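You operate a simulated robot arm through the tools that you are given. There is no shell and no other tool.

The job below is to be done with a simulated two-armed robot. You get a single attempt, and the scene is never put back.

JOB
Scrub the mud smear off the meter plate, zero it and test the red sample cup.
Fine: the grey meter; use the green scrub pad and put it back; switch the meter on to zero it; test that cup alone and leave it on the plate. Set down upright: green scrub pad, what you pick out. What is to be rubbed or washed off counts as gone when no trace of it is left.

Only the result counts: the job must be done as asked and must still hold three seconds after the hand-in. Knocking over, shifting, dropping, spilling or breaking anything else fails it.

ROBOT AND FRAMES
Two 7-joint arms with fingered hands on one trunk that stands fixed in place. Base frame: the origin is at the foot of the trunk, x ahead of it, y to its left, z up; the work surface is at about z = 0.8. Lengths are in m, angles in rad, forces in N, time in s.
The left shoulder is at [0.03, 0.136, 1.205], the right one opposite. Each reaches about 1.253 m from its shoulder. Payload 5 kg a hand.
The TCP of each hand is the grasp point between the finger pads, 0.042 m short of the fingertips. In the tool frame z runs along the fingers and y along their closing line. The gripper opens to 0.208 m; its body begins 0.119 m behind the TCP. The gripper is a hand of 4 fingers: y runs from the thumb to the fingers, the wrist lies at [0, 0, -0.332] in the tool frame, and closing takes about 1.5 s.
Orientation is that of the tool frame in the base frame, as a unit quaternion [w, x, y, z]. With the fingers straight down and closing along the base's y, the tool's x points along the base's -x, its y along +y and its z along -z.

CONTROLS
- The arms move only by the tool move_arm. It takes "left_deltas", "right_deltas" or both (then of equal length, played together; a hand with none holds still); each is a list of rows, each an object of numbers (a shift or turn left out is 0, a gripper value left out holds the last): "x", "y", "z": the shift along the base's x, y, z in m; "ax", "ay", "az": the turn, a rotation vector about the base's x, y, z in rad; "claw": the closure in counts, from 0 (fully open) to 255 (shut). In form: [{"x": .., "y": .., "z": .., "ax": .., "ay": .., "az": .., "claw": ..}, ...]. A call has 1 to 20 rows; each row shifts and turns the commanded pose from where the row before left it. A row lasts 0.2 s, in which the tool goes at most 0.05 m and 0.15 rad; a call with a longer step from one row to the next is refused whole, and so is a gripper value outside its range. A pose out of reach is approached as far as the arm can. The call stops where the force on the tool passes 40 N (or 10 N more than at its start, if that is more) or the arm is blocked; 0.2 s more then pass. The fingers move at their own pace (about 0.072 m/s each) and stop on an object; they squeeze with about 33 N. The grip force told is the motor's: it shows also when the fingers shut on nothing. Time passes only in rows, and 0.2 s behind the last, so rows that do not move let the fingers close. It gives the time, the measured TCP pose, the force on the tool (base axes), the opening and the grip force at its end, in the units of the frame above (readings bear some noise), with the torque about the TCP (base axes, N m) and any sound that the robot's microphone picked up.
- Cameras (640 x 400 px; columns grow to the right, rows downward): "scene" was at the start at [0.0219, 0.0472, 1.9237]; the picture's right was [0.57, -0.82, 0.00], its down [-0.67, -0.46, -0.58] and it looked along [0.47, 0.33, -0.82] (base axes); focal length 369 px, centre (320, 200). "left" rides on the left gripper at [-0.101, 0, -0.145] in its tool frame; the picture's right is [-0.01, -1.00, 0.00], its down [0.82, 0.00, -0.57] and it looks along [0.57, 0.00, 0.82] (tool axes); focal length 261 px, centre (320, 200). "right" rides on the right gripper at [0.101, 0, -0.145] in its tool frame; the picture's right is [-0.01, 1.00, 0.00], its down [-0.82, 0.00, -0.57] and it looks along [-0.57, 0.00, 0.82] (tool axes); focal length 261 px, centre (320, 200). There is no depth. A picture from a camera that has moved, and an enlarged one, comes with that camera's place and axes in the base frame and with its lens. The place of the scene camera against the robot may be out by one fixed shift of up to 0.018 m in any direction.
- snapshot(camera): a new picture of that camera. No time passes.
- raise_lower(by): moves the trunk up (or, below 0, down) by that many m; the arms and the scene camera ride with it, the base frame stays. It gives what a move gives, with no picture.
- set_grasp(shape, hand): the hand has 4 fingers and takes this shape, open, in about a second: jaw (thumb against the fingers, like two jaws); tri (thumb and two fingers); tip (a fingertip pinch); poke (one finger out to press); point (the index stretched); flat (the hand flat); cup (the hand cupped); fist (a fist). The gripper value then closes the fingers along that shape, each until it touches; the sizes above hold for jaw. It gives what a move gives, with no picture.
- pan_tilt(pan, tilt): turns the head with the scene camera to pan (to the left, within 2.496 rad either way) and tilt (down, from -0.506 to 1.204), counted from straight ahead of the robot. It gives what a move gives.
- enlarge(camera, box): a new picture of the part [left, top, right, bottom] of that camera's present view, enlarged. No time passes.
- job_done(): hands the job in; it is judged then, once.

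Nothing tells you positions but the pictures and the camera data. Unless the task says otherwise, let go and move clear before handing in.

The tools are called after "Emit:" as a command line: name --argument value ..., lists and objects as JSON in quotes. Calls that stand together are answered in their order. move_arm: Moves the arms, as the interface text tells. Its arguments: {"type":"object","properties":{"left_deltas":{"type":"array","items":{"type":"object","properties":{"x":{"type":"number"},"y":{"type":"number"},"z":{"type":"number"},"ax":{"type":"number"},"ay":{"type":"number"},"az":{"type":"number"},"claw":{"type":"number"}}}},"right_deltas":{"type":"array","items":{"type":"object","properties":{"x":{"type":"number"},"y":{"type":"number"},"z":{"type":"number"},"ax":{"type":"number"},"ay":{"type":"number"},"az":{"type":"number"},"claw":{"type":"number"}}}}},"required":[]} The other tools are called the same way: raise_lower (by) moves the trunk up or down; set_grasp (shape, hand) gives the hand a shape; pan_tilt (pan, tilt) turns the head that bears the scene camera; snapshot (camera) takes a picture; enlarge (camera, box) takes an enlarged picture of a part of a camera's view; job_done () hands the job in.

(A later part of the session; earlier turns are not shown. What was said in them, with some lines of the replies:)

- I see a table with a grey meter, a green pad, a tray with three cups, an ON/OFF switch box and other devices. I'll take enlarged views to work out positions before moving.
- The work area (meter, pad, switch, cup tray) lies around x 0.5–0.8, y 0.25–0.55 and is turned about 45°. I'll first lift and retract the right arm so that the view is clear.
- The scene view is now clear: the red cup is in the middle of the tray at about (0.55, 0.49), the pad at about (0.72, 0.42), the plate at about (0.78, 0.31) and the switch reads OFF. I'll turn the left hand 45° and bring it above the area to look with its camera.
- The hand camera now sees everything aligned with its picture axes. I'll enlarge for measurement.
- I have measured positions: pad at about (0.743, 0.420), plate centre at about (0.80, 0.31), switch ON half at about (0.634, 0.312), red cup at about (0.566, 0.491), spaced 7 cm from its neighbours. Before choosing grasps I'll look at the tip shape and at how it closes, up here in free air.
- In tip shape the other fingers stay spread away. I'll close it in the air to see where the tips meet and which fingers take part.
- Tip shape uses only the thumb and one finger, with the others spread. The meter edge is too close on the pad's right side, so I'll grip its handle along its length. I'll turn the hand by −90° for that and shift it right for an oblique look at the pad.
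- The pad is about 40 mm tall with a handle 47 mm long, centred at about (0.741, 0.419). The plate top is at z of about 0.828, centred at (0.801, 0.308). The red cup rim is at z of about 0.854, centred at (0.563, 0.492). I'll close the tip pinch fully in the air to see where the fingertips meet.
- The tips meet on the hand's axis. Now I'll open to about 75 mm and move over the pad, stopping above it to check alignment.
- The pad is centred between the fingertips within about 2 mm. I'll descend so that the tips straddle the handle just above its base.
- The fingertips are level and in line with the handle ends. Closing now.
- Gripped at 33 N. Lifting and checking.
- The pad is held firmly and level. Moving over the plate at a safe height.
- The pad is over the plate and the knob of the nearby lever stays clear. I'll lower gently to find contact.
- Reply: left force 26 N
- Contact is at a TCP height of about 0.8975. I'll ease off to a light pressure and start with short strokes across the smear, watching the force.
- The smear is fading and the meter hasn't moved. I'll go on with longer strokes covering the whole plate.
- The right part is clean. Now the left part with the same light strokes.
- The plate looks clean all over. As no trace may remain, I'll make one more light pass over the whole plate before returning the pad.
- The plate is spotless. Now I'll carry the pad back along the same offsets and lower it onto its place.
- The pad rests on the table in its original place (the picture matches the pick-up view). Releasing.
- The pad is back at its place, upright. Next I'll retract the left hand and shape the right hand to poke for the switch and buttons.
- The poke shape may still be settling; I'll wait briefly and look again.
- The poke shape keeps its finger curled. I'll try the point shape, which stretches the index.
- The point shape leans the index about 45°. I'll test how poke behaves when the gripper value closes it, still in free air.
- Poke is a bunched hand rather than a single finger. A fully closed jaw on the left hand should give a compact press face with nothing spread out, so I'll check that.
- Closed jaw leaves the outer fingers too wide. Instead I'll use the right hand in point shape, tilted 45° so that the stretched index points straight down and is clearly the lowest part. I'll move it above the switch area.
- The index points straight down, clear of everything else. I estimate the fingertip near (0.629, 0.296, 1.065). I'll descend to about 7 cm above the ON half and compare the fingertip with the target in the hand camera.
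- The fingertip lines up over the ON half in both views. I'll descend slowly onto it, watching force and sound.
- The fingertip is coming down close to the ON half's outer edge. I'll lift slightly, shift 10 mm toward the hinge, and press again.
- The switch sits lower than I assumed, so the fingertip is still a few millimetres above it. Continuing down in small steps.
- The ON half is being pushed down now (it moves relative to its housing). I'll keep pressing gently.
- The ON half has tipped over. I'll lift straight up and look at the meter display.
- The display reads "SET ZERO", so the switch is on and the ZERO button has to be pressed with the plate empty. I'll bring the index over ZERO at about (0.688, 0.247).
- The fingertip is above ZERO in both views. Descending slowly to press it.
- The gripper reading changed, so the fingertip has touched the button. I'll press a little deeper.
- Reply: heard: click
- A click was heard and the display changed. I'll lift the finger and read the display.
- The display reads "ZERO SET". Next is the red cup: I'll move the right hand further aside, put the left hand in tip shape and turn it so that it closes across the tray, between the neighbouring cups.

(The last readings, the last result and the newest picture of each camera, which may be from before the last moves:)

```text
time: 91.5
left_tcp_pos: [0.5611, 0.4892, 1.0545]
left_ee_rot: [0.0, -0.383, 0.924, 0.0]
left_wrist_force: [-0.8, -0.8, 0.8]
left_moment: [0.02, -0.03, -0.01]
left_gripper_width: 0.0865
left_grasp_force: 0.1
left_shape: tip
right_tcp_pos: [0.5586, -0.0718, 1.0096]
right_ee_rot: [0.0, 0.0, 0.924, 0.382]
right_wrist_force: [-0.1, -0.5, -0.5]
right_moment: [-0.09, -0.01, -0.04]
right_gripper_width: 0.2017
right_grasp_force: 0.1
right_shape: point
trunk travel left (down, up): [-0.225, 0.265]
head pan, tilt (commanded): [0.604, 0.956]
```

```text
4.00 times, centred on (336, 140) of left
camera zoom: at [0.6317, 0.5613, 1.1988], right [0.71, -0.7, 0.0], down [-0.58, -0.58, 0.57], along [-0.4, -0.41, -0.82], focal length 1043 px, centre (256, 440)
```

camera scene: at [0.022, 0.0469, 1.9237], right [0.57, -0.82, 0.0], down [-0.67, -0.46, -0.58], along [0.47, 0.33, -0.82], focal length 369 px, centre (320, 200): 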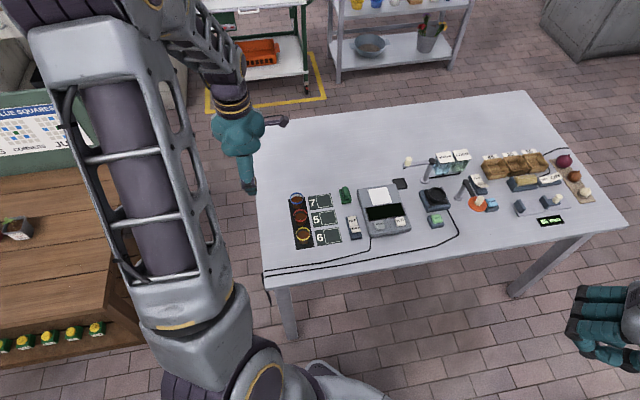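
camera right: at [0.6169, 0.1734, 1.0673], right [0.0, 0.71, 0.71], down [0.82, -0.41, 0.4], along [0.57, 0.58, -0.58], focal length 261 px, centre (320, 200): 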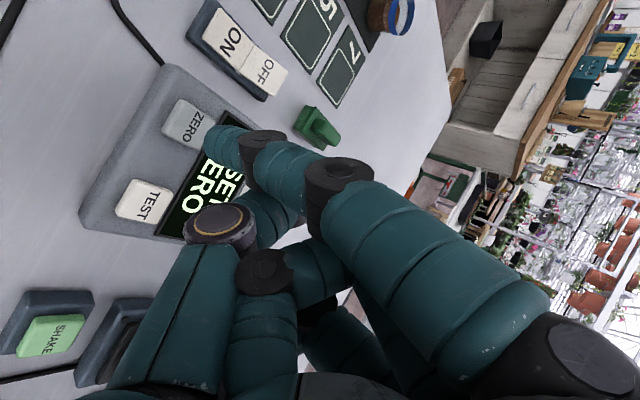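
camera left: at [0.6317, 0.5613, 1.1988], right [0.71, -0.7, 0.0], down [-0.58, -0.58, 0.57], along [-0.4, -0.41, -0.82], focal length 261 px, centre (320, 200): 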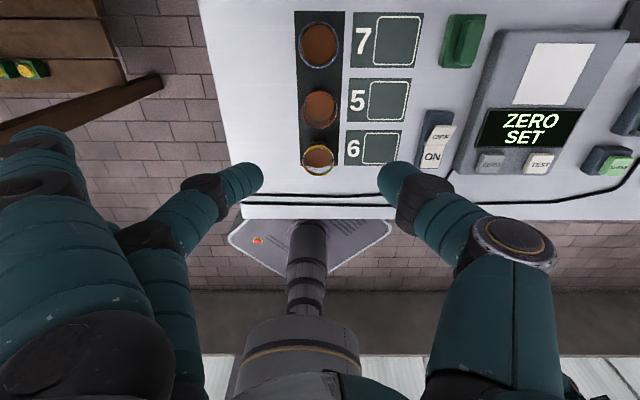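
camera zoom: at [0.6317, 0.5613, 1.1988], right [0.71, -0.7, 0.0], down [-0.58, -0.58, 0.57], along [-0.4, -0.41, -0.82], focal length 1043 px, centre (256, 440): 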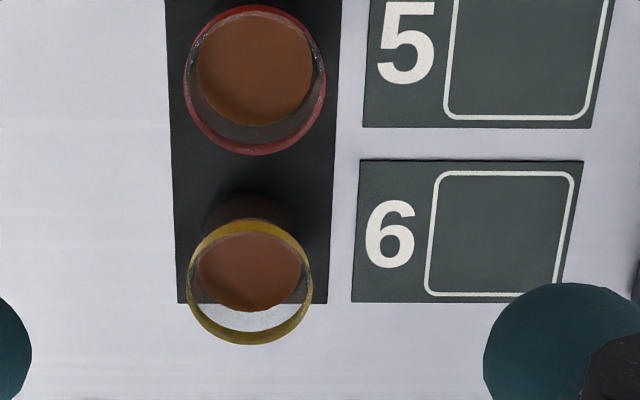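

The red cup's rim centre is at about (0.5625, 0.4925), only 3 mm from the hand axis. I'll correct, descend part way and check again.

Emit:
move_arm --left_deltas '[{"x": 0.0016, "y": 0.003, "z": -0.03}, {"z": -0.04}, {"z": -0.03}, {}]'

Emit:
enlarge --camera "left" --box '[224, 70, 416, 190]'

```text
time: 92.5
left_tcp_pos: [0.5637, 0.4943, 0.9522]
left_ee_rot: [0.0, -0.383, 0.924, 0.0]
left_wrist_force: [-0.5, -0.2, -0.2]
left_moment: [0.02, -0.03, -0.01]
left_gripper_width: 0.0862
left_grasp_force: 0.1
left_shape: tip
right_tcp_pos: [0.5584, -0.0723, 1.0096]
right_ee_rot: [-0.001, -0.001, 0.924, 0.383]
right_wrist_force: [0.0, -0.3, -0.4]
right_moment: [0.01, 0.0, 0.02]
right_gripper_width: 0.2018
right_grasp_force: 0.1
right_shape: point
trunk travel left (down, up): [-0.225, 0.265]
head pan, tilt (commanded): [0.604, 0.956]
```

```text
3.33 times, centred on (320, 130) of left
camera zoom: at [0.6332, 0.5659, 1.0967], right [0.71, -0.7, 0.0], down [-0.58, -0.58, 0.57], along [-0.4, -0.41, -0.82], focal length 869 px, centre (320, 433)
```

zoom: 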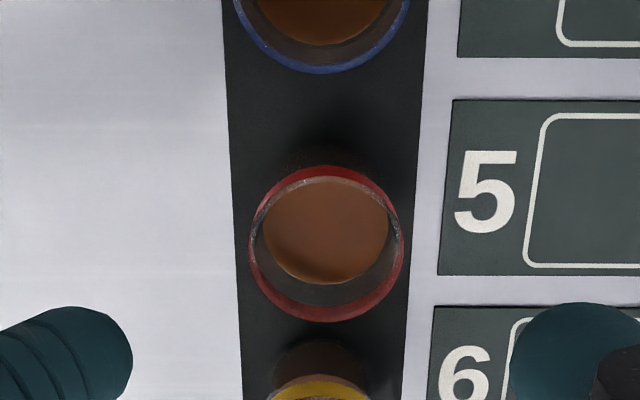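

Emit:
move_arm --left_deltas '[{"y": -0.0012, "z": -0.03}, {"z": -0.025}, {"z": -0.015}, {"z": -0.008}, {}]'

Emit:
enlarge --camera "left" --box '[224, 100, 416, 220]'

Emit:
snapshot --camera "left"

Emit:
enlarge --camera "scene" --box '[240, 160, 368, 240]'

```text
time: 93.7
left_tcp_pos: [0.5644, 0.4956, 0.8744]
left_ee_rot: [-0.001, -0.383, 0.924, 0.0]
left_wrist_force: [-0.8, -0.2, 0.0]
left_moment: [-0.01, -0.04, 0.0]
left_gripper_width: 0.086
left_grasp_force: 0.1
left_shape: tip
right_tcp_pos: [0.5601, -0.0723, 1.01]
right_ee_rot: [0.0, 0.0, 0.924, 0.383]
right_wrist_force: [-0.3, 0.0, -0.9]
right_moment: [-0.02, -0.02, -0.03]
right_gripper_width: 0.2017
right_grasp_force: 0.0
right_shape: point
trunk travel left (down, up): [-0.225, 0.265]
head pan, tilt (commanded): [0.604, 0.956]
```

```text
3.33 times, centred on (320, 160) of left
camera zoom: at [0.634, 0.5659, 1.0187], right [0.71, -0.7, 0.0], down [-0.58, -0.58, 0.57], along [-0.4, -0.41, -0.82], focal length 869 px, centre (320, 333)
```

zoom: 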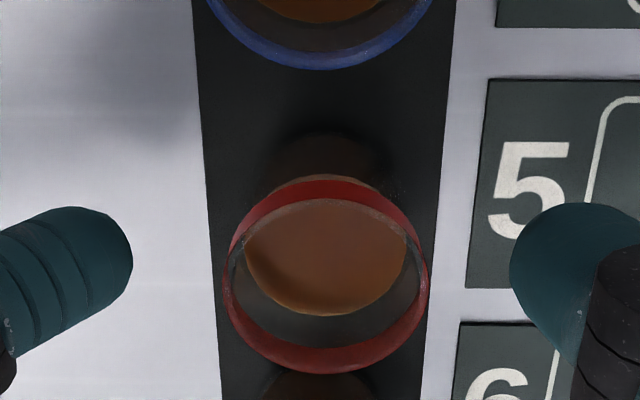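

```text
taken
camera left: at [0.634, 0.5659, 1.0187], right [0.71, -0.7, 0.0], down [-0.58, -0.58, 0.57], along [-0.4, -0.41, -0.82], focal length 261 px, centre (320, 200)
```

left: 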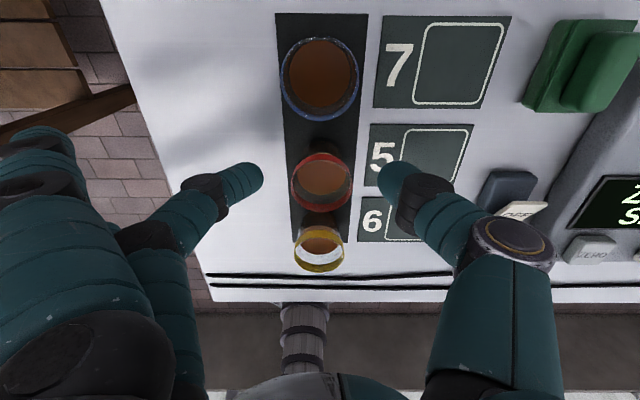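

```text
5.00 times, centred on (304, 200) of scene
camera zoom: at [0.0219, 0.047, 1.9238], right [0.57, -0.82, 0.0], down [-0.67, -0.46, -0.58], along [0.47, 0.33, -0.82], focal length 1843 px, centre (400, 200)
```

zoom: 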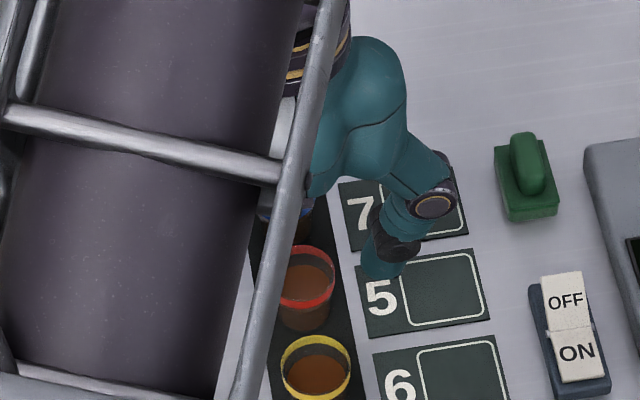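

The cup is centred between the fingertips, with the neighbours well clear. Closing gently.

Emit:
move_arm --left_deltas '[{"claw": 188}, {}, {}]'

Emit:
enlarge --camera "left" --box '[224, 100, 416, 220]'

```text
time: 94.5
left_tcp_pos: [0.564, 0.4952, 0.8744]
left_ee_rot: [-0.001, -0.383, 0.924, 0.0]
left_wrist_force: [0.5, 0.0, 0.6]
left_moment: [0.01, 0.0, -0.02]
left_gripper_width: 0.0555
left_grasp_force: 0.0
left_shape: tip
right_tcp_pos: [0.5606, -0.071, 1.0097]
right_ee_rot: [-0.001, 0.0, 0.924, 0.382]
right_wrist_force: [-0.5, 0.4, -0.4]
right_moment: [-0.03, -0.01, 0.0]
right_gripper_width: 0.2017
right_grasp_force: 0.0
right_shape: point
trunk travel left (down, up): [-0.225, 0.265]
head pan, tilt (commanded): [0.604, 0.956]
```

```text
3.33 times, centred on (320, 160) of left
camera zoom: at [0.634, 0.566, 1.0189], right [0.71, -0.7, 0.0], down [-0.58, -0.58, 0.57], along [-0.4, -0.41, -0.82], focal length 869 px, centre (320, 333)
```

zoom: 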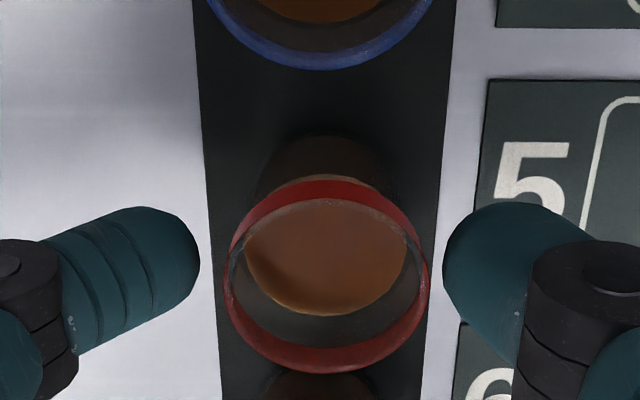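

Emit:
move_arm --left_deltas '[{"x": 0.001, "y": -0.001}, {"claw": 205}, {}, {"claw": 255}, {}, {}, {}]'

Emit:
enlarge --camera "left" --box '[224, 100, 416, 220]'

```text
time: 96.1
left_tcp_pos: [0.565, 0.4939, 0.8747]
left_ee_rot: [0.0, -0.383, 0.924, 0.0]
left_wrist_force: [0.3, -0.8, 0.3]
left_moment: [0.01, 0.01, 0.02]
left_gripper_width: 0.0382
left_grasp_force: 32.8
left_shape: tip
right_tcp_pos: [0.5598, -0.0719, 1.0097]
right_ee_rot: [0.0, 0.0, 0.924, 0.383]
right_wrist_force: [-0.4, 0.1, 0.6]
right_moment: [-0.03, 0.01, 0.01]
right_gripper_width: 0.2016
right_grasp_force: 0.0
right_shape: point
trunk travel left (down, up): [-0.225, 0.265]
head pan, tilt (commanded): [0.604, 0.956]
```

```text
3.33 times, centred on (320, 160) of left
camera zoom: at [0.6351, 0.565, 1.0193], right [0.71, -0.7, 0.0], down [-0.58, -0.58, 0.57], along [-0.4, -0.41, -0.82], focal length 869 px, centre (320, 333)
```

zoom: 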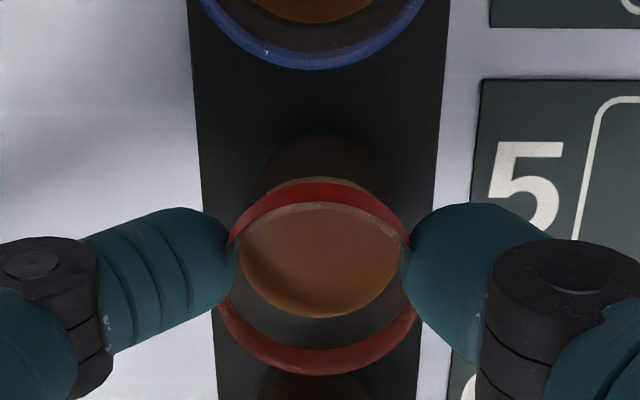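

Emit:
snapshot --camera "left"

Emit:
move_arm --left_deltas '[{"z": 0.006}, {"z": 0.01}, {}]'

Emit:
enlarge --camera "left" --box '[224, 100, 416, 220]'

```text
taken
camera left: at [0.6351, 0.565, 1.0193], right [0.71, -0.7, 0.0], down [-0.58, -0.58, 0.57], along [-0.4, -0.41, -0.82], focal length 261 px, centre (320, 200)
```

left: 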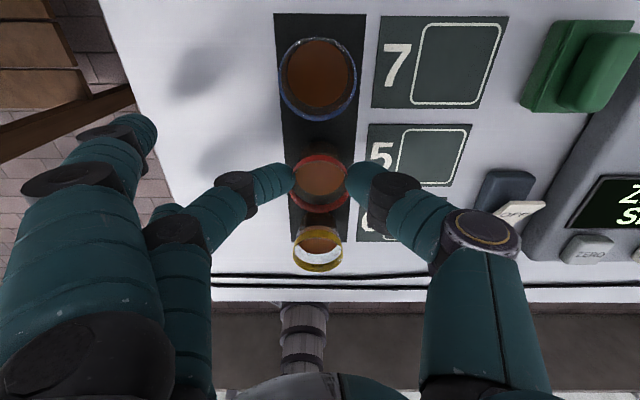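

```text
time: 96.9
left_tcp_pos: [0.5652, 0.4936, 0.8918]
left_ee_rot: [0.0, -0.383, 0.924, 0.0]
left_wrist_force: [-0.5, -0.6, 0.5]
left_moment: [0.02, 0.02, 0.03]
left_gripper_width: 0.0382
left_grasp_force: 32.9
left_shape: tip
right_tcp_pos: [0.5607, -0.0718, 1.0099]
right_ee_rot: [0.0, -0.001, 0.924, 0.383]
right_wrist_force: [0.7, 0.3, -0.4]
right_moment: [-0.03, 0.01, -0.01]
right_gripper_width: 0.2018
right_grasp_force: 0.1
right_shape: point
trunk travel left (down, up): [-0.225, 0.265]
head pan, tilt (commanded): [0.604, 0.956]
```

```text
3.33 times, centred on (320, 160) of left
camera zoom: at [0.6351, 0.5655, 1.0366], right [0.71, -0.7, 0.0], down [-0.58, -0.58, 0.57], along [-0.4, -0.41, -0.82], focal length 869 px, centre (320, 333)
```

zoom: 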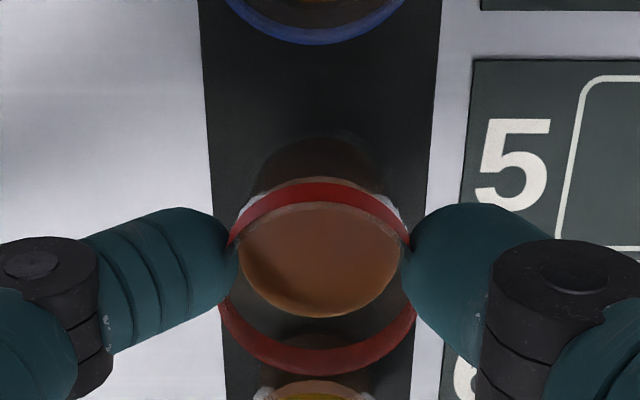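

The cup comes up cleanly. I'll raise it well clear, then carry it slowly over to the plate while turning the hand back to the orientation I used for scrubbing, which keeps the spread fingers over free table.

Emit:
move_arm --left_deltas '[{"z": 0.02}, {"z": 0.025}, {"z": 0.03}, {"z": 0.023}, {}]'

Emit:
move_arm --left_deltas '[{"az": -0.12, "x": 0.008, "y": -0.006}, {"az": -0.12, "x": 0.012, "y": -0.009}, {"az": -0.12, "x": 0.016, "y": -0.0125}, {"az": -0.12, "x": 0.018, "y": -0.014}, {"az": -0.12, "x": 0.018, "y": -0.014}, {"az": -0.12, "x": 0.018, "y": -0.014}, {"az": -0.12, "x": 0.018, "y": -0.014}, {"az": -0.12, "x": 0.018, "y": -0.014}, {"az": -0.12, "x": 0.018, "y": -0.014}, {"az": -0.12, "x": 0.018, "y": -0.014}, {"az": -0.12, "x": 0.018, "y": -0.014}, {"az": -0.12, "x": 0.018, "y": -0.014}, {"az": -0.1308, "x": 0.016, "y": -0.0125}, {"x": 0.012, "y": -0.009}, {"x": 0.0116, "y": -0.0095}, {}, {}]'

Emit:
snapshot --camera "left"

Emit:
snapshot --camera "scene"

```text
time: 98.1
left_tcp_pos: [0.5645, 0.495, 0.9901]
left_ee_rot: [0.0, -0.384, 0.923, 0.0]
left_wrist_force: [0.2, 0.6, 0.1]
left_moment: [0.03, 0.04, -0.02]
left_gripper_width: 0.038
left_grasp_force: 33.2
left_shape: tip
right_tcp_pos: [0.5608, -0.072, 1.0096]
right_ee_rot: [-0.001, -0.001, 0.924, 0.383]
right_wrist_force: [-0.2, -0.2, 0.4]
right_moment: [-0.02, 0.03, 0.01]
right_gripper_width: 0.2018
right_grasp_force: 0.0
right_shape: point
trunk travel left (down, up): [-0.225, 0.265]
head pan, tilt (commanded): [0.604, 0.956]
```

```text
time: 101.7
left_tcp_pos: [0.8033, 0.3094, 0.9913]
left_ee_rot: [0.0, 0.383, 0.924, 0.0]
left_wrist_force: [-0.3, 0.3, 0.6]
left_moment: [0.06, 0.03, -0.02]
left_gripper_width: 0.0381
left_grasp_force: 33.1
left_shape: tip
right_tcp_pos: [0.561, -0.0717, 1.0095]
right_ee_rot: [0.0, 0.0, 0.924, 0.383]
right_wrist_force: [0.3, 0.1, -0.5]
right_moment: [-0.01, -0.03, -0.01]
right_gripper_width: 0.2015
right_grasp_force: 0.0
right_shape: point
trunk travel left (down, up): [-0.225, 0.265]
head pan, tilt (commanded): [0.604, 0.956]
```

```text
taken
camera left: at [0.8736, 0.2378, 1.1358], right [-0.7, -0.71, 0.0], down [-0.58, 0.58, 0.57], along [-0.41, 0.4, -0.82], focal length 261 px, centre (320, 200)
```

left: 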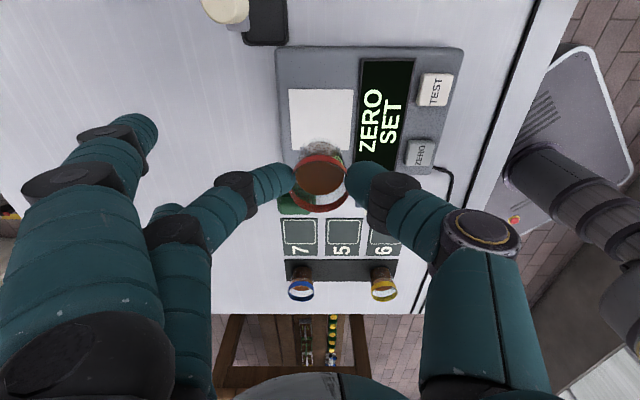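

```text
taken
camera scene: at [0.0223, 0.0467, 1.9237], right [0.57, -0.82, 0.0], down [-0.67, -0.46, -0.58], along [0.47, 0.33, -0.82], focal length 369 px, centre (320, 200)
```

scene: 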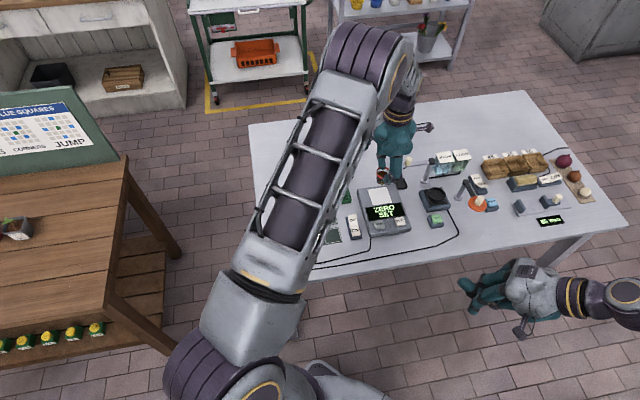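

Emit:
enlarge --camera "left" --box '[240, 100, 400, 220]'

Emit:
enlarge --camera "scene" --box '[350, 140, 446, 200]'

```text
3.33 times, centred on (320, 160) of left
camera zoom: at [0.8736, 0.2378, 1.1358], right [-0.7, -0.71, 0.0], down [-0.58, 0.58, 0.57], along [-0.41, 0.4, -0.82], focal length 869 px, centre (320, 333)
```

zoom: 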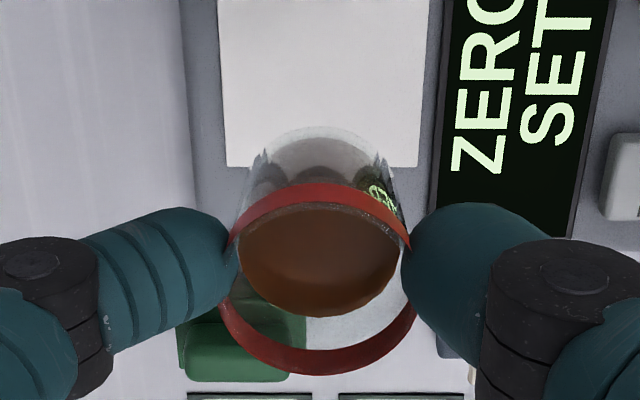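

```text
6.67 times, centred on (398, 170) of scene
camera zoom: at [0.0223, 0.0467, 1.9237], right [0.57, -0.82, 0.0], down [-0.67, -0.46, -0.58], along [0.47, 0.33, -0.82], focal length 2458 px, centre (-200, 400)
```

zoom: 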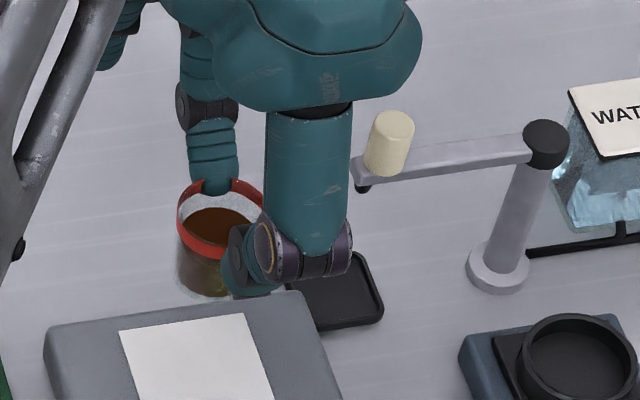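

The cup is steady and upright, centred above the plate. Lowering it.

Emit:
move_arm --left_deltas '[{"z": -0.02}, {"z": -0.025}, {"z": -0.02}, {"z": -0.012}, {"z": -0.004}, {}]'

Emit:
enlarge --camera "left" --box '[240, 80, 400, 200]'

Emit:
enlarge --camera "scene" --box '[350, 160, 446, 220]'

```text
time: 103.1
left_tcp_pos: [0.803, 0.3081, 0.909]
left_ee_rot: [0.0, 0.382, 0.924, 0.0]
left_wrist_force: [-0.1, 0.1, -0.4]
left_moment: [0.04, -0.02, -0.02]
left_gripper_width: 0.038
left_grasp_force: 33.0
left_shape: tip
right_tcp_pos: [0.5598, -0.0724, 1.0095]
right_ee_rot: [0.0, 0.0, 0.924, 0.382]
right_wrist_force: [-0.3, 0.7, 0.6]
right_moment: [-0.05, 0.01, -0.05]
right_gripper_width: 0.2019
right_grasp_force: 0.1
right_shape: point
trunk travel left (down, up): [-0.225, 0.265]
head pan, tilt (commanded): [0.604, 0.956]
```

```text
3.33 times, centred on (320, 140) of left
camera zoom: at [0.8739, 0.2374, 1.0539], right [-0.7, -0.71, 0.0], down [-0.58, 0.58, 0.57], along [-0.41, 0.4, -0.82], focal length 869 px, centre (320, 400)
```

zoom: 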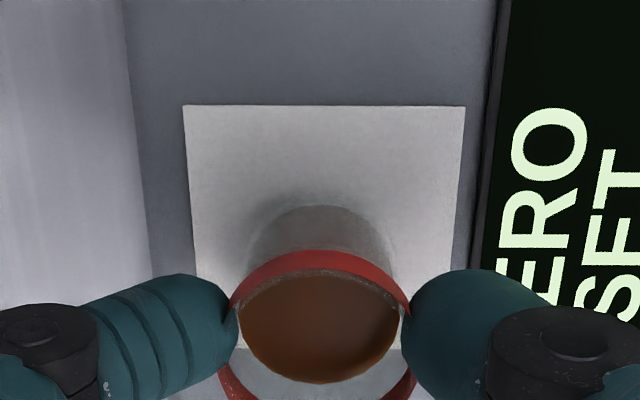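

```text
6.67 times, centred on (398, 190) of scene
camera zoom: at [0.022, 0.0469, 1.9238], right [0.57, -0.82, 0.0], down [-0.67, -0.46, -0.58], along [0.47, 0.33, -0.82], focal length 2458 px, centre (-200, 267)
```

zoom: 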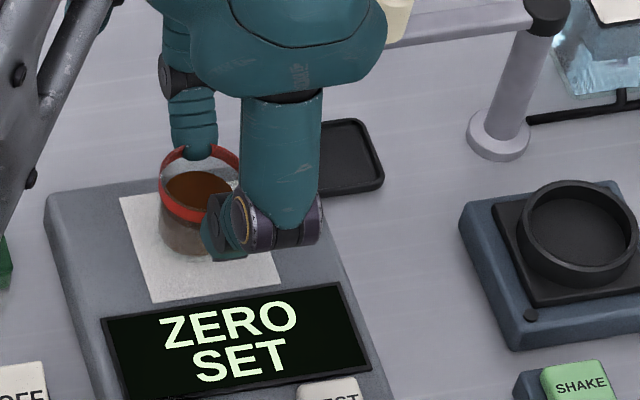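

Emit:
move_arm --left_deltas '[{"x": 0.003, "y": -0.003}, {"z": -0.003}, {}]'

Emit:
move_arm --left_deltas '[{"z": -0.002}, {}]'

```text
time: 103.9
left_tcp_pos: [0.8057, 0.3054, 0.9065]
left_ee_rot: [0.0, 0.383, 0.924, 0.0]
left_wrist_force: [-0.9, 0.3, -0.3]
left_moment: [0.05, -0.03, 0.03]
left_gripper_width: 0.0384
left_grasp_force: 32.9
left_shape: tip
right_tcp_pos: [0.5608, -0.0732, 1.0106]
right_ee_rot: [-0.001, -0.001, 0.924, 0.383]
right_wrist_force: [-0.8, -0.3, 0.2]
right_moment: [-0.02, -0.01, 0.0]
right_gripper_width: 0.2015
right_grasp_force: 0.1
right_shape: point
trunk travel left (down, up): [-0.225, 0.265]
head pan, tilt (commanded): [0.604, 0.956]
```

```text
time: 104.5
left_tcp_pos: [0.8046, 0.3046, 0.9047]
left_ee_rot: [0.0, 0.383, 0.924, 0.0]
left_wrist_force: [-0.3, -0.3, 0.1]
left_moment: [0.01, -0.03, 0.0]
left_gripper_width: 0.0381
left_grasp_force: 33.6
left_shape: tip
right_tcp_pos: [0.5601, -0.0712, 1.0098]
right_ee_rot: [0.001, 0.0, 0.924, 0.382]
right_wrist_force: [-0.5, -0.5, -0.2]
right_moment: [-0.03, 0.02, 0.0]
right_gripper_width: 0.2021
right_grasp_force: 0.0
right_shape: point
trunk travel left (down, up): [-0.225, 0.265]
head pan, tilt (commanded): [0.604, 0.956]
```

Emit:
move_arm --left_deltas '[{"z": -0.0015}, {}]'

Emit:
move_arm --left_deltas '[{"z": -0.001}, {}]'

```text
time: 105.1
left_tcp_pos: [0.8051, 0.3064, 0.9041]
left_ee_rot: [0.0, 0.383, 0.924, 0.0]
left_wrist_force: [-0.9, -0.2, 3.5]
left_moment: [0.09, -0.01, -0.01]
left_gripper_width: 0.0383
left_grasp_force: 32.8
left_shape: tip
right_tcp_pos: [0.5607, -0.0717, 1.01]
right_ee_rot: [-0.001, -0.001, 0.924, 0.383]
right_wrist_force: [-0.5, 0.0, 0.3]
right_moment: [-0.03, 0.0, 0.03]
right_gripper_width: 0.2019
right_grasp_force: 0.0
right_shape: point
trunk travel left (down, up): [-0.225, 0.265]
head pan, tilt (commanded): [0.604, 0.956]
```

```text
time: 105.7
left_tcp_pos: [0.8052, 0.3066, 0.9017]
left_ee_rot: [0.001, 0.383, 0.924, 0.001]
left_wrist_force: [0.0, -0.7, 10.3]
left_moment: [0.06, -0.01, 0.0]
left_gripper_width: 0.0386
left_grasp_force: 32.9
left_shape: tip
right_tcp_pos: [0.5593, -0.0731, 1.0101]
right_ee_rot: [-0.001, 0.0, 0.924, 0.382]
right_wrist_force: [0.6, 1.0, -0.6]
right_moment: [-0.04, 0.01, -0.01]
right_gripper_width: 0.2014
right_grasp_force: 0.0
right_shape: point
trunk travel left (down, up): [-0.225, 0.265]
head pan, tilt (commanded): [0.604, 0.956]
```

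The cup is on the plate. I'll relieve the pressure a little and open the fingers stepwise.

Emit:
move_arm --left_deltas '[{"z": 0.0008}, {"claw": 200}, {}, {"claw": 170}, {}, {"claw": 140}, {}, {}]'

Emit:
snapshot --camera "left"

Emit:
enlarge --camera "scene" --box '[350, 160, 446, 220]'

```text
time: 107.5
left_tcp_pos: [0.8055, 0.3049, 0.9038]
left_ee_rot: [0.0, 0.383, 0.924, 0.001]
left_wrist_force: [-0.8, 0.3, 0.0]
left_moment: [0.0, 0.0, 0.01]
left_gripper_width: 0.0927
left_grasp_force: 0.0
left_shape: tip
right_tcp_pos: [0.5592, -0.0726, 1.0099]
right_ee_rot: [0.0, 0.0, 0.924, 0.383]
right_wrist_force: [0.2, 0.3, -1.5]
right_moment: [-0.05, 0.0, 0.01]
right_gripper_width: 0.2016
right_grasp_force: 0.1
right_shape: point
trunk travel left (down, up): [-0.225, 0.265]
head pan, tilt (commanded): [0.604, 0.956]
```

```text
taken
camera left: at [0.8768, 0.2344, 1.0474], right [-0.7, -0.71, 0.0], down [-0.58, 0.58, 0.57], along [-0.41, 0.4, -0.82], focal length 261 px, centre (320, 200)
```

left: 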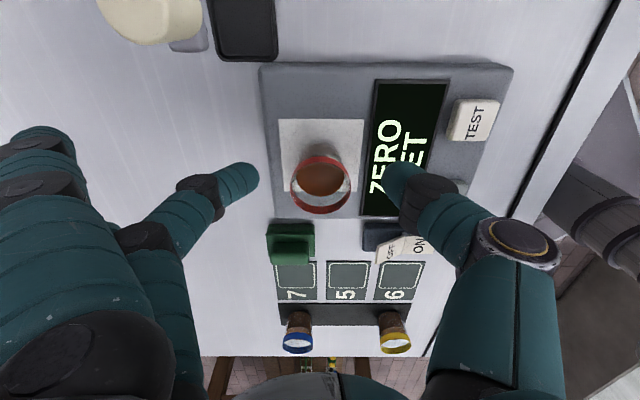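

```text
6.67 times, centred on (398, 190) of scene
camera zoom: at [0.0219, 0.0469, 1.9238], right [0.57, -0.82, 0.0], down [-0.67, -0.46, -0.58], along [0.47, 0.33, -0.82], focal length 2458 px, centre (-200, 267)
```

zoom: 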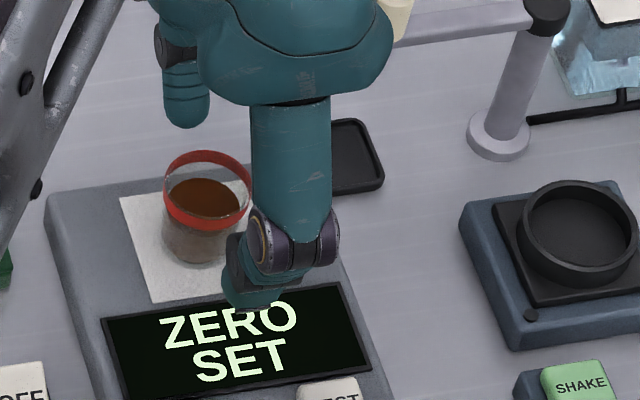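

The cup stands on the plate, released. Lifting the left hand straight up and retracting it.

Emit:
move_arm --left_deltas '[{"z": 0.02}, {"z": 0.03}, {"z": 0.04}, {"z": 0.04}, {"z": 0.04}, {"z": 0.04}, {"x": -0.03, "y": 0.025}, {"x": -0.035, "y": 0.03}, {"x": -0.035, "y": 0.03}, {"x": -0.035, "y": 0.03}, {"x": -0.035, "y": 0.03}, {"x": -0.035, "y": 0.03}, {"x": -0.035, "y": 0.03}, {"x": -0.035, "y": 0.03}, {"x": -0.035, "y": 0.025}, {"x": -0.03, "y": 0.02}, {}]'

Emit:
enlarge --camera "scene" --box '[280, 150, 440, 250]'

Emit:
enlarge --camera "scene" --box '[350, 170, 446, 230]'

```text
time: 111.1
left_tcp_pos: [0.4652, 0.5853, 1.1141]
left_ee_rot: [0.0, 0.382, 0.924, 0.0]
left_wrist_force: [0.4, -1.3, -0.3]
left_moment: [0.04, 0.07, 0.0]
left_gripper_width: 0.0932
left_grasp_force: 0.1
left_shape: tip
right_tcp_pos: [0.5615, -0.0727, 1.0095]
right_ee_rot: [-0.001, -0.001, 0.924, 0.383]
right_wrist_force: [0.0, -1.3, 0.1]
right_moment: [-0.01, 0.07, 0.1]
right_gripper_width: 0.2016
right_grasp_force: 0.1
right_shape: point
trunk travel left (down, up): [-0.225, 0.265]
head pan, tilt (commanded): [0.604, 0.956]
```

```text
4.00 times, centred on (360, 200) of scene
camera zoom: at [0.023, 0.0464, 1.9237], right [0.57, -0.82, 0.0], down [-0.67, -0.46, -0.58], along [0.47, 0.33, -0.82], focal length 1475 px, centre (160, 200)
```

zoom: 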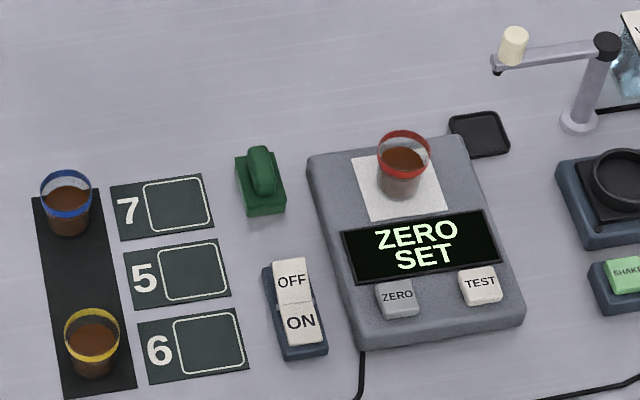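

```text
6.67 times, centred on (398, 200) of scene
camera zoom: at [0.023, 0.0464, 1.9237], right [0.57, -0.82, 0.0], down [-0.67, -0.46, -0.58], along [0.47, 0.33, -0.82], focal length 2458 px, centre (-200, 200)
```

zoom: 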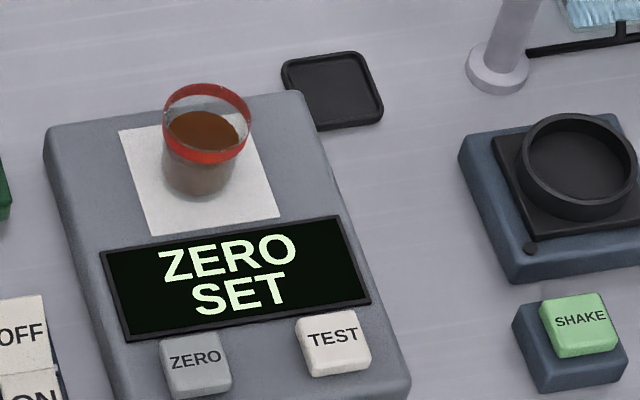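

Now the TEST button. To keep the curled fingers away from the cup I'll turn the pointing right hand by −60° about the vertical while moving it above TEST at about (0.742, 0.195).

Emit:
move_arm --right_deltas '[{"az": -0.131}, {"az": -0.131}, {"az": -0.131, "x": 0.02, "y": 0.02}, {"az": -0.131, "x": 0.028, "y": 0.03}, {"az": -0.131, "x": 0.028, "y": 0.032}, {"az": -0.131, "x": 0.028, "y": 0.032}, {"az": -0.131, "x": 0.028, "y": 0.032}, {"az": -0.13, "x": 0.028, "y": 0.032}, {"x": 0.028, "y": 0.032}, {"x": 0.02, "y": 0.025}, {"x": 0.0165, "y": 0.0207}, {}]'

Emit:
snapshot --camera "right"

Emit:
enlarge --camera "scene" --box '[340, 150, 500, 250]'

```text
time: 113.7
left_tcp_pos: [0.4655, 0.586, 1.115]
left_ee_rot: [0.0, 0.382, 0.924, 0.0]
left_wrist_force: [-0.5, -1.5, 0.3]
left_moment: [0.09, 0.0, 0.01]
left_gripper_width: 0.0931
left_grasp_force: 0.1
left_shape: tip
right_tcp_pos: [0.7855, 0.1811, 1.0092]
right_ee_rot: [0.191, 0.462, 0.8, 0.331]
right_wrist_force: [0.2, 0.1, -0.4]
right_moment: [0.04, 0.05, 0.02]
right_gripper_width: 0.2018
right_grasp_force: 0.0
right_shape: point
trunk travel left (down, up): [-0.225, 0.265]
head pan, tilt (commanded): [0.604, 0.956]
```

```text
taken
camera right: at [0.6469, 0.2174, 1.1129], right [0.61, 0.35, 0.71], down [0.06, -0.91, 0.4], along [0.79, -0.21, -0.58], focal length 261 px, centre (320, 200)
```

right: 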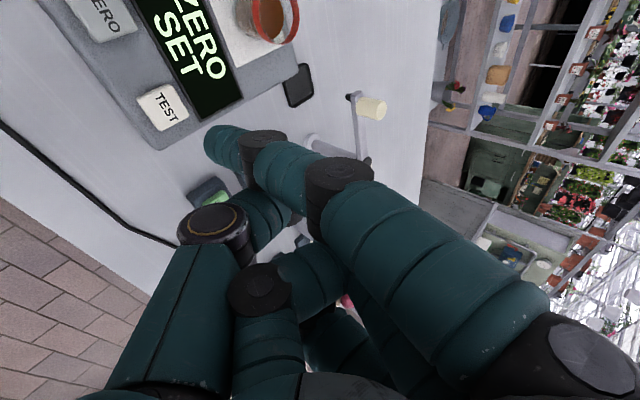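

```text
4.00 times, centred on (420, 200) of scene
camera zoom: at [0.0216, 0.0456, 1.9238], right [0.57, -0.82, 0.0], down [-0.67, -0.46, -0.58], along [0.47, 0.33, -0.82], focal length 1475 px, centre (-80, 200)
```

zoom: 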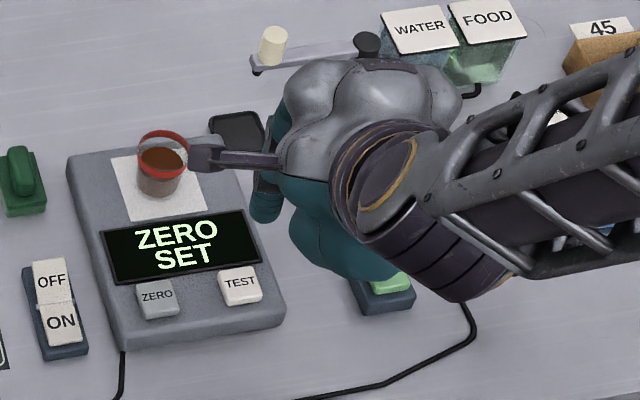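

The fingertip sits above TEST within about 3 mm, and the hand stays clear of the cup. Descending.

Emit:
move_arm --right_deltas '[{"y": 0.002, "z": -0.03}, {"z": -0.03}, {"z": -0.02}, {}]'

Emit:
snapshot --camera "right"

Emit:
enlarge --camera "scene" --box '[340, 150, 500, 250]'

```text
time: 114.7
left_tcp_pos: [0.4646, 0.5863, 1.1144]
left_ee_rot: [0.0, 0.383, 0.924, 0.001]
left_wrist_force: [-0.1, -0.4, 0.2]
left_moment: [0.01, -0.04, -0.01]
left_gripper_width: 0.093
left_grasp_force: 0.0
left_shape: tip
right_tcp_pos: [0.7855, 0.1832, 0.9315]
right_ee_rot: [0.191, 0.463, 0.8, 0.332]
right_wrist_force: [-0.7, -0.5, 0.5]
right_moment: [-0.02, 0.02, 0.01]
right_gripper_width: 0.2016
right_grasp_force: 0.0
right_shape: point
trunk travel left (down, up): [-0.225, 0.265]
head pan, tilt (commanded): [0.604, 0.956]
```

```text
taken
camera right: at [0.6468, 0.2204, 1.0339], right [0.61, 0.35, 0.71], down [0.06, -0.91, 0.4], along [0.79, -0.21, -0.58], focal length 261 px, centre (320, 200)
```

right: 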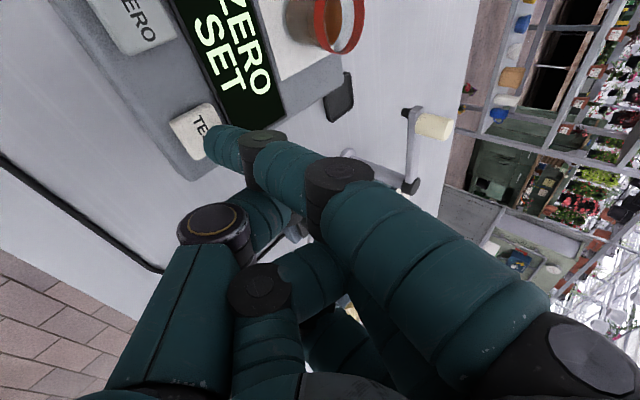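

```text
4.00 times, centred on (420, 200) of scene
camera zoom: at [0.0212, 0.0469, 1.9238], right [0.57, -0.82, 0.0], down [-0.67, -0.46, -0.58], along [0.47, 0.33, -0.82], focal length 1475 px, centre (-80, 200)
```

zoom: 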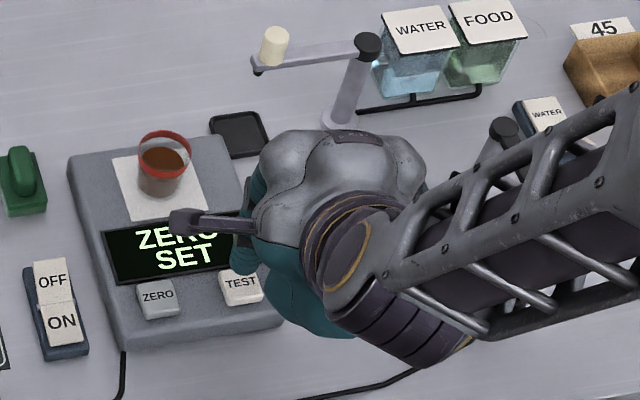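

Emit:
move_arm --right_deltas '[{"z": -0.012}, {"z": -0.008}, {"z": -0.004}, {}]'

Emit:
move_arm --right_deltas '[{"z": -0.003}, {}]'

Emit:
enlarge --camera "right" --box '[120, 70, 280, 170]'

Emit:
enlarge --camera "scene" --box '[350, 170, 446, 230]'

```text
time: 115.7
left_tcp_pos: [0.4641, 0.5865, 1.1143]
left_ee_rot: [0.0, 0.382, 0.924, 0.0]
left_wrist_force: [0.3, 0.1, 0.7]
left_moment: [0.02, 0.01, -0.01]
left_gripper_width: 0.0931
left_grasp_force: 0.1
left_shape: tip
right_tcp_pos: [0.7835, 0.1854, 0.9069]
right_ee_rot: [0.191, 0.462, 0.8, 0.331]
right_wrist_force: [0.4, 0.1, -0.2]
right_moment: [-0.04, -0.01, -0.02]
right_gripper_width: 0.2018
right_grasp_force: 0.0
right_shape: point
trunk travel left (down, up): [-0.225, 0.265]
head pan, tilt (commanded): [0.604, 0.956]
```

```text
time: 116.3
left_tcp_pos: [0.4644, 0.5869, 1.1141]
left_ee_rot: [0.0, 0.382, 0.924, -0.001]
left_wrist_force: [0.6, 0.4, 0.0]
left_moment: [0.0, 0.03, -0.03]
left_gripper_width: 0.093
left_grasp_force: 0.1
left_shape: tip
right_tcp_pos: [0.7826, 0.1863, 0.9035]
right_ee_rot: [0.191, 0.461, 0.801, 0.331]
right_wrist_force: [-0.2, 0.3, -0.3]
right_moment: [-0.02, 0.02, -0.01]
right_gripper_width: 0.2015
right_grasp_force: 0.0
right_shape: point
trunk travel left (down, up): [-0.225, 0.265]
head pan, tilt (commanded): [0.604, 0.956]
```

```text
4.00 times, centred on (200, 120) of right
camera zoom: at [0.6456, 0.2218, 1.007], right [0.61, 0.35, 0.71], down [0.06, -0.91, 0.4], along [0.79, -0.21, -0.58], focal length 1043 px, centre (800, 520)
```

zoom: 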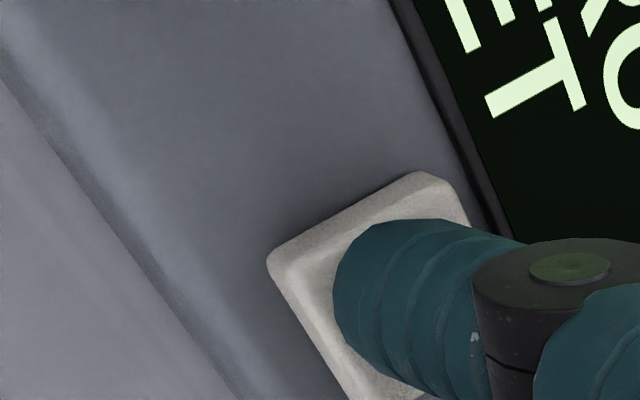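

```text
6.67 times, centred on (398, 200) of scene
camera zoom: at [0.0218, 0.0473, 1.9238], right [0.57, -0.82, 0.0], down [-0.67, -0.46, -0.58], along [0.47, 0.33, -0.82], focal length 2458 px, centre (-200, 200)
```

zoom: 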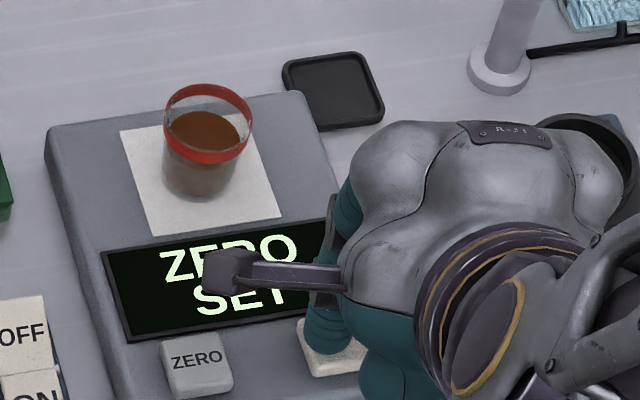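

Emit:
move_arm --right_deltas '[{"z": -0.002}, {}]'

Emit:
move_arm --right_deltas '[{"z": -0.002}, {}]'

Emit:
move_arm --right_deltas '[{"z": -0.002}, {}]'

```text
time: 116.9
left_tcp_pos: [0.4652, 0.5868, 1.1146]
left_ee_rot: [0.0, 0.382, 0.924, 0.0]
left_wrist_force: [-0.4, 0.2, 0.1]
left_moment: [0.0, -0.02, 0.0]
left_gripper_width: 0.0932
left_grasp_force: 0.1
left_shape: tip
right_tcp_pos: [0.7835, 0.1848, 0.9018]
right_ee_rot: [0.191, 0.462, 0.8, 0.332]
right_wrist_force: [0.1, 0.2, 0.2]
right_moment: [0.01, 0.04, 0.0]
right_gripper_width: 0.2017
right_grasp_force: 0.0
right_shape: point
trunk travel left (down, up): [-0.225, 0.265]
head pan, tilt (commanded): [0.604, 0.956]
```

```text
time: 117.5
left_tcp_pos: [0.4643, 0.5871, 1.114]
left_ee_rot: [0.0, 0.383, 0.924, 0.0]
left_wrist_force: [0.2, -0.2, 0.2]
left_moment: [0.0, -0.02, -0.01]
left_gripper_width: 0.0933
left_grasp_force: 0.0
left_shape: tip
right_tcp_pos: [0.7837, 0.1848, 0.9006]
right_ee_rot: [0.191, 0.462, 0.8, 0.332]
right_wrist_force: [0.1, -0.1, 1.4]
right_moment: [-0.04, 0.1, 0.0]
right_gripper_width: 0.2021
right_grasp_force: 0.1
right_shape: point
trunk travel left (down, up): [-0.225, 0.265]
head pan, tilt (commanded): [0.604, 0.956]
```

```text
time: 118.1
left_tcp_pos: [0.4641, 0.5866, 1.1138]
left_ee_rot: [0.0, 0.382, 0.924, 0.001]
left_wrist_force: [-0.3, -0.7, 0.3]
left_moment: [-0.02, 0.01, 0.01]
left_gripper_width: 0.093
left_grasp_force: 0.1
left_shape: tip
right_tcp_pos: [0.7824, 0.1863, 0.8971]
right_ee_rot: [0.191, 0.462, 0.8, 0.332]
right_wrist_force: [-0.4, -1.0, 1.4]
right_moment: [0.0, 0.1, 0.06]
right_gripper_width: 0.2015
right_grasp_force: 0.1
right_shape: point
trunk travel left (down, up): [-0.225, 0.265]
head pan, tilt (commanded): [0.604, 0.956]
heard: click
```

The click was heard. I'll lift straight up and read the display.

Emit:
move_arm --right_deltas '[{"z": 0.01}, {"z": 0.03}, {"z": 0.04}, {"z": 0.04}, {"x": -0.02, "y": -0.03}, {"x": -0.025, "y": -0.035}, {"x": -0.025, "y": -0.035}, {"x": -0.025, "y": -0.035}, {"x": -0.025, "y": -0.035}, {"x": -0.025, "y": -0.035}, {}]'

Emit:
enlarge --camera "scene" --box '[340, 160, 468, 240]'

Emit:
snapshot --camera "scene"

```text
time: 120.5
left_tcp_pos: [0.465, 0.5871, 1.1128]
left_ee_rot: [0.0, 0.382, 0.924, -0.001]
left_wrist_force: [0.3, -0.4, -0.9]
left_moment: [-0.12, 0.07, 0.01]
left_gripper_width: 0.0933
left_grasp_force: 0.0
left_shape: tip
right_tcp_pos: [0.6383, -0.0165, 1.0215]
right_ee_rot: [0.192, 0.461, 0.8, 0.331]
right_wrist_force: [-0.2, 0.2, -0.9]
right_moment: [-0.1, 0.06, -0.02]
right_gripper_width: 0.202
right_grasp_force: 0.2
right_shape: point
trunk travel left (down, up): [-0.225, 0.265]
head pan, tilt (commanded): [0.604, 0.956]
```

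```text
5.00 times, centred on (404, 200) of scene
camera zoom: at [0.0226, 0.0491, 1.9237], right [0.57, -0.82, 0.0], down [-0.67, -0.46, -0.58], along [0.47, 0.33, -0.82], focal length 1843 px, centre (-100, 200)
```

zoom: 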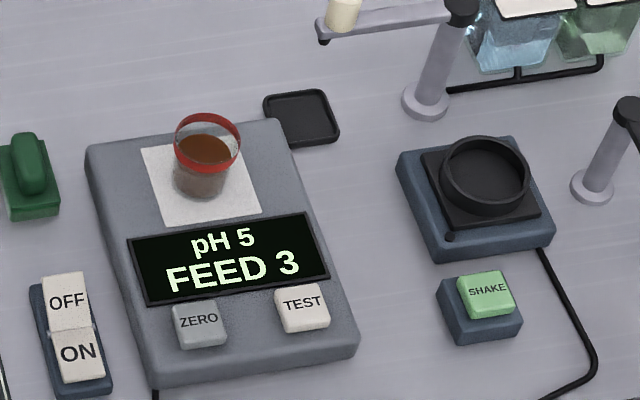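

```text
taken
camera scene: at [0.0226, 0.0491, 1.9237], right [0.57, -0.82, 0.0], down [-0.67, -0.46, -0.58], along [0.47, 0.33, -0.82], focal length 369 px, centre (320, 200)
```

scene: 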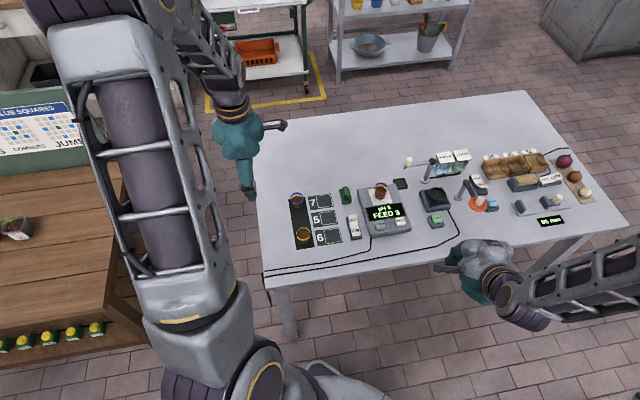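

The display shows "pH 5, FEED 3": the test is done with the red cup on the plate. A last comparison with the starting view, to verify pad, cups and meter.

Emit:
enlarge --camera "scene" --box '[280, 170, 440, 270]'

Emit:
enlarge --camera "scene" --box '[390, 140, 610, 278]'

```text
4.00 times, centred on (360, 220) of scene
camera zoom: at [0.0226, 0.0491, 1.9237], right [0.57, -0.82, 0.0], down [-0.67, -0.46, -0.58], along [0.47, 0.33, -0.82], focal length 1475 px, centre (160, 120)
```

zoom: 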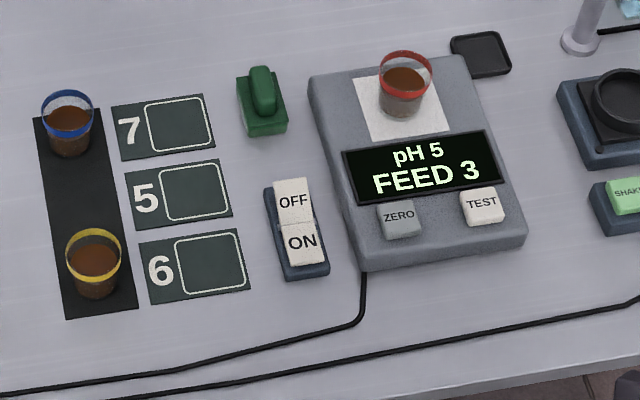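

```text
2.90 times, centred on (500, 209) of scene
camera zoom: at [0.0226, 0.0491, 1.9237], right [0.57, -0.82, 0.0], down [-0.67, -0.46, -0.58], along [0.47, 0.33, -0.82], focal length 1069 px, centre (-202, 174)
```

zoom: 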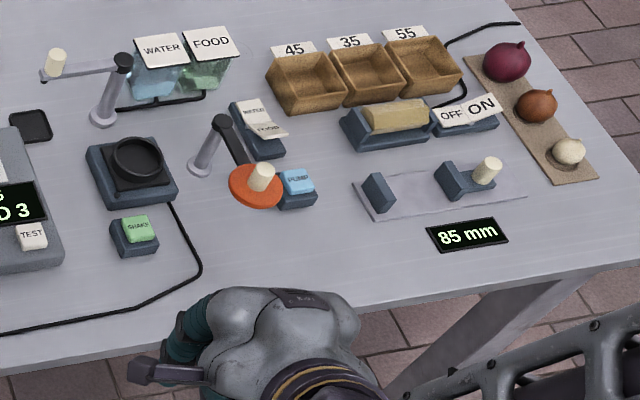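

Everything matches the starting view except what was asked for: the plate is clean, the pad is back upright, the meter is on and zeroed, and the red cup is tested and left standing on the plate. Both hands are clear, so I'm handing in.

Emit:
job_done

```text
The job is handed in.
```

I finished the job and handed it in. The mud smear is gone from the meter plate, the meter is zeroed, and the red cup is tested and left standing on the plate.

- **Plate:** I scrubbed it with the green pad in light strokes and went over it twice. No trace showed in close-up views afterwards.
- **Pad:** It is back upright in its original place, to within about a millimetre by the camera.
- **Meter:** I switched it on with the plate empty. It asked to set zero, so I pressed ZERO, and it then read "ZERO SET".
- **Test:** I tested only the red cup. The display reads "pH 5, FEED 3".

In the final views nothing else on the table had moved or spilled. Both hands had let go and were clear before the hand-in.
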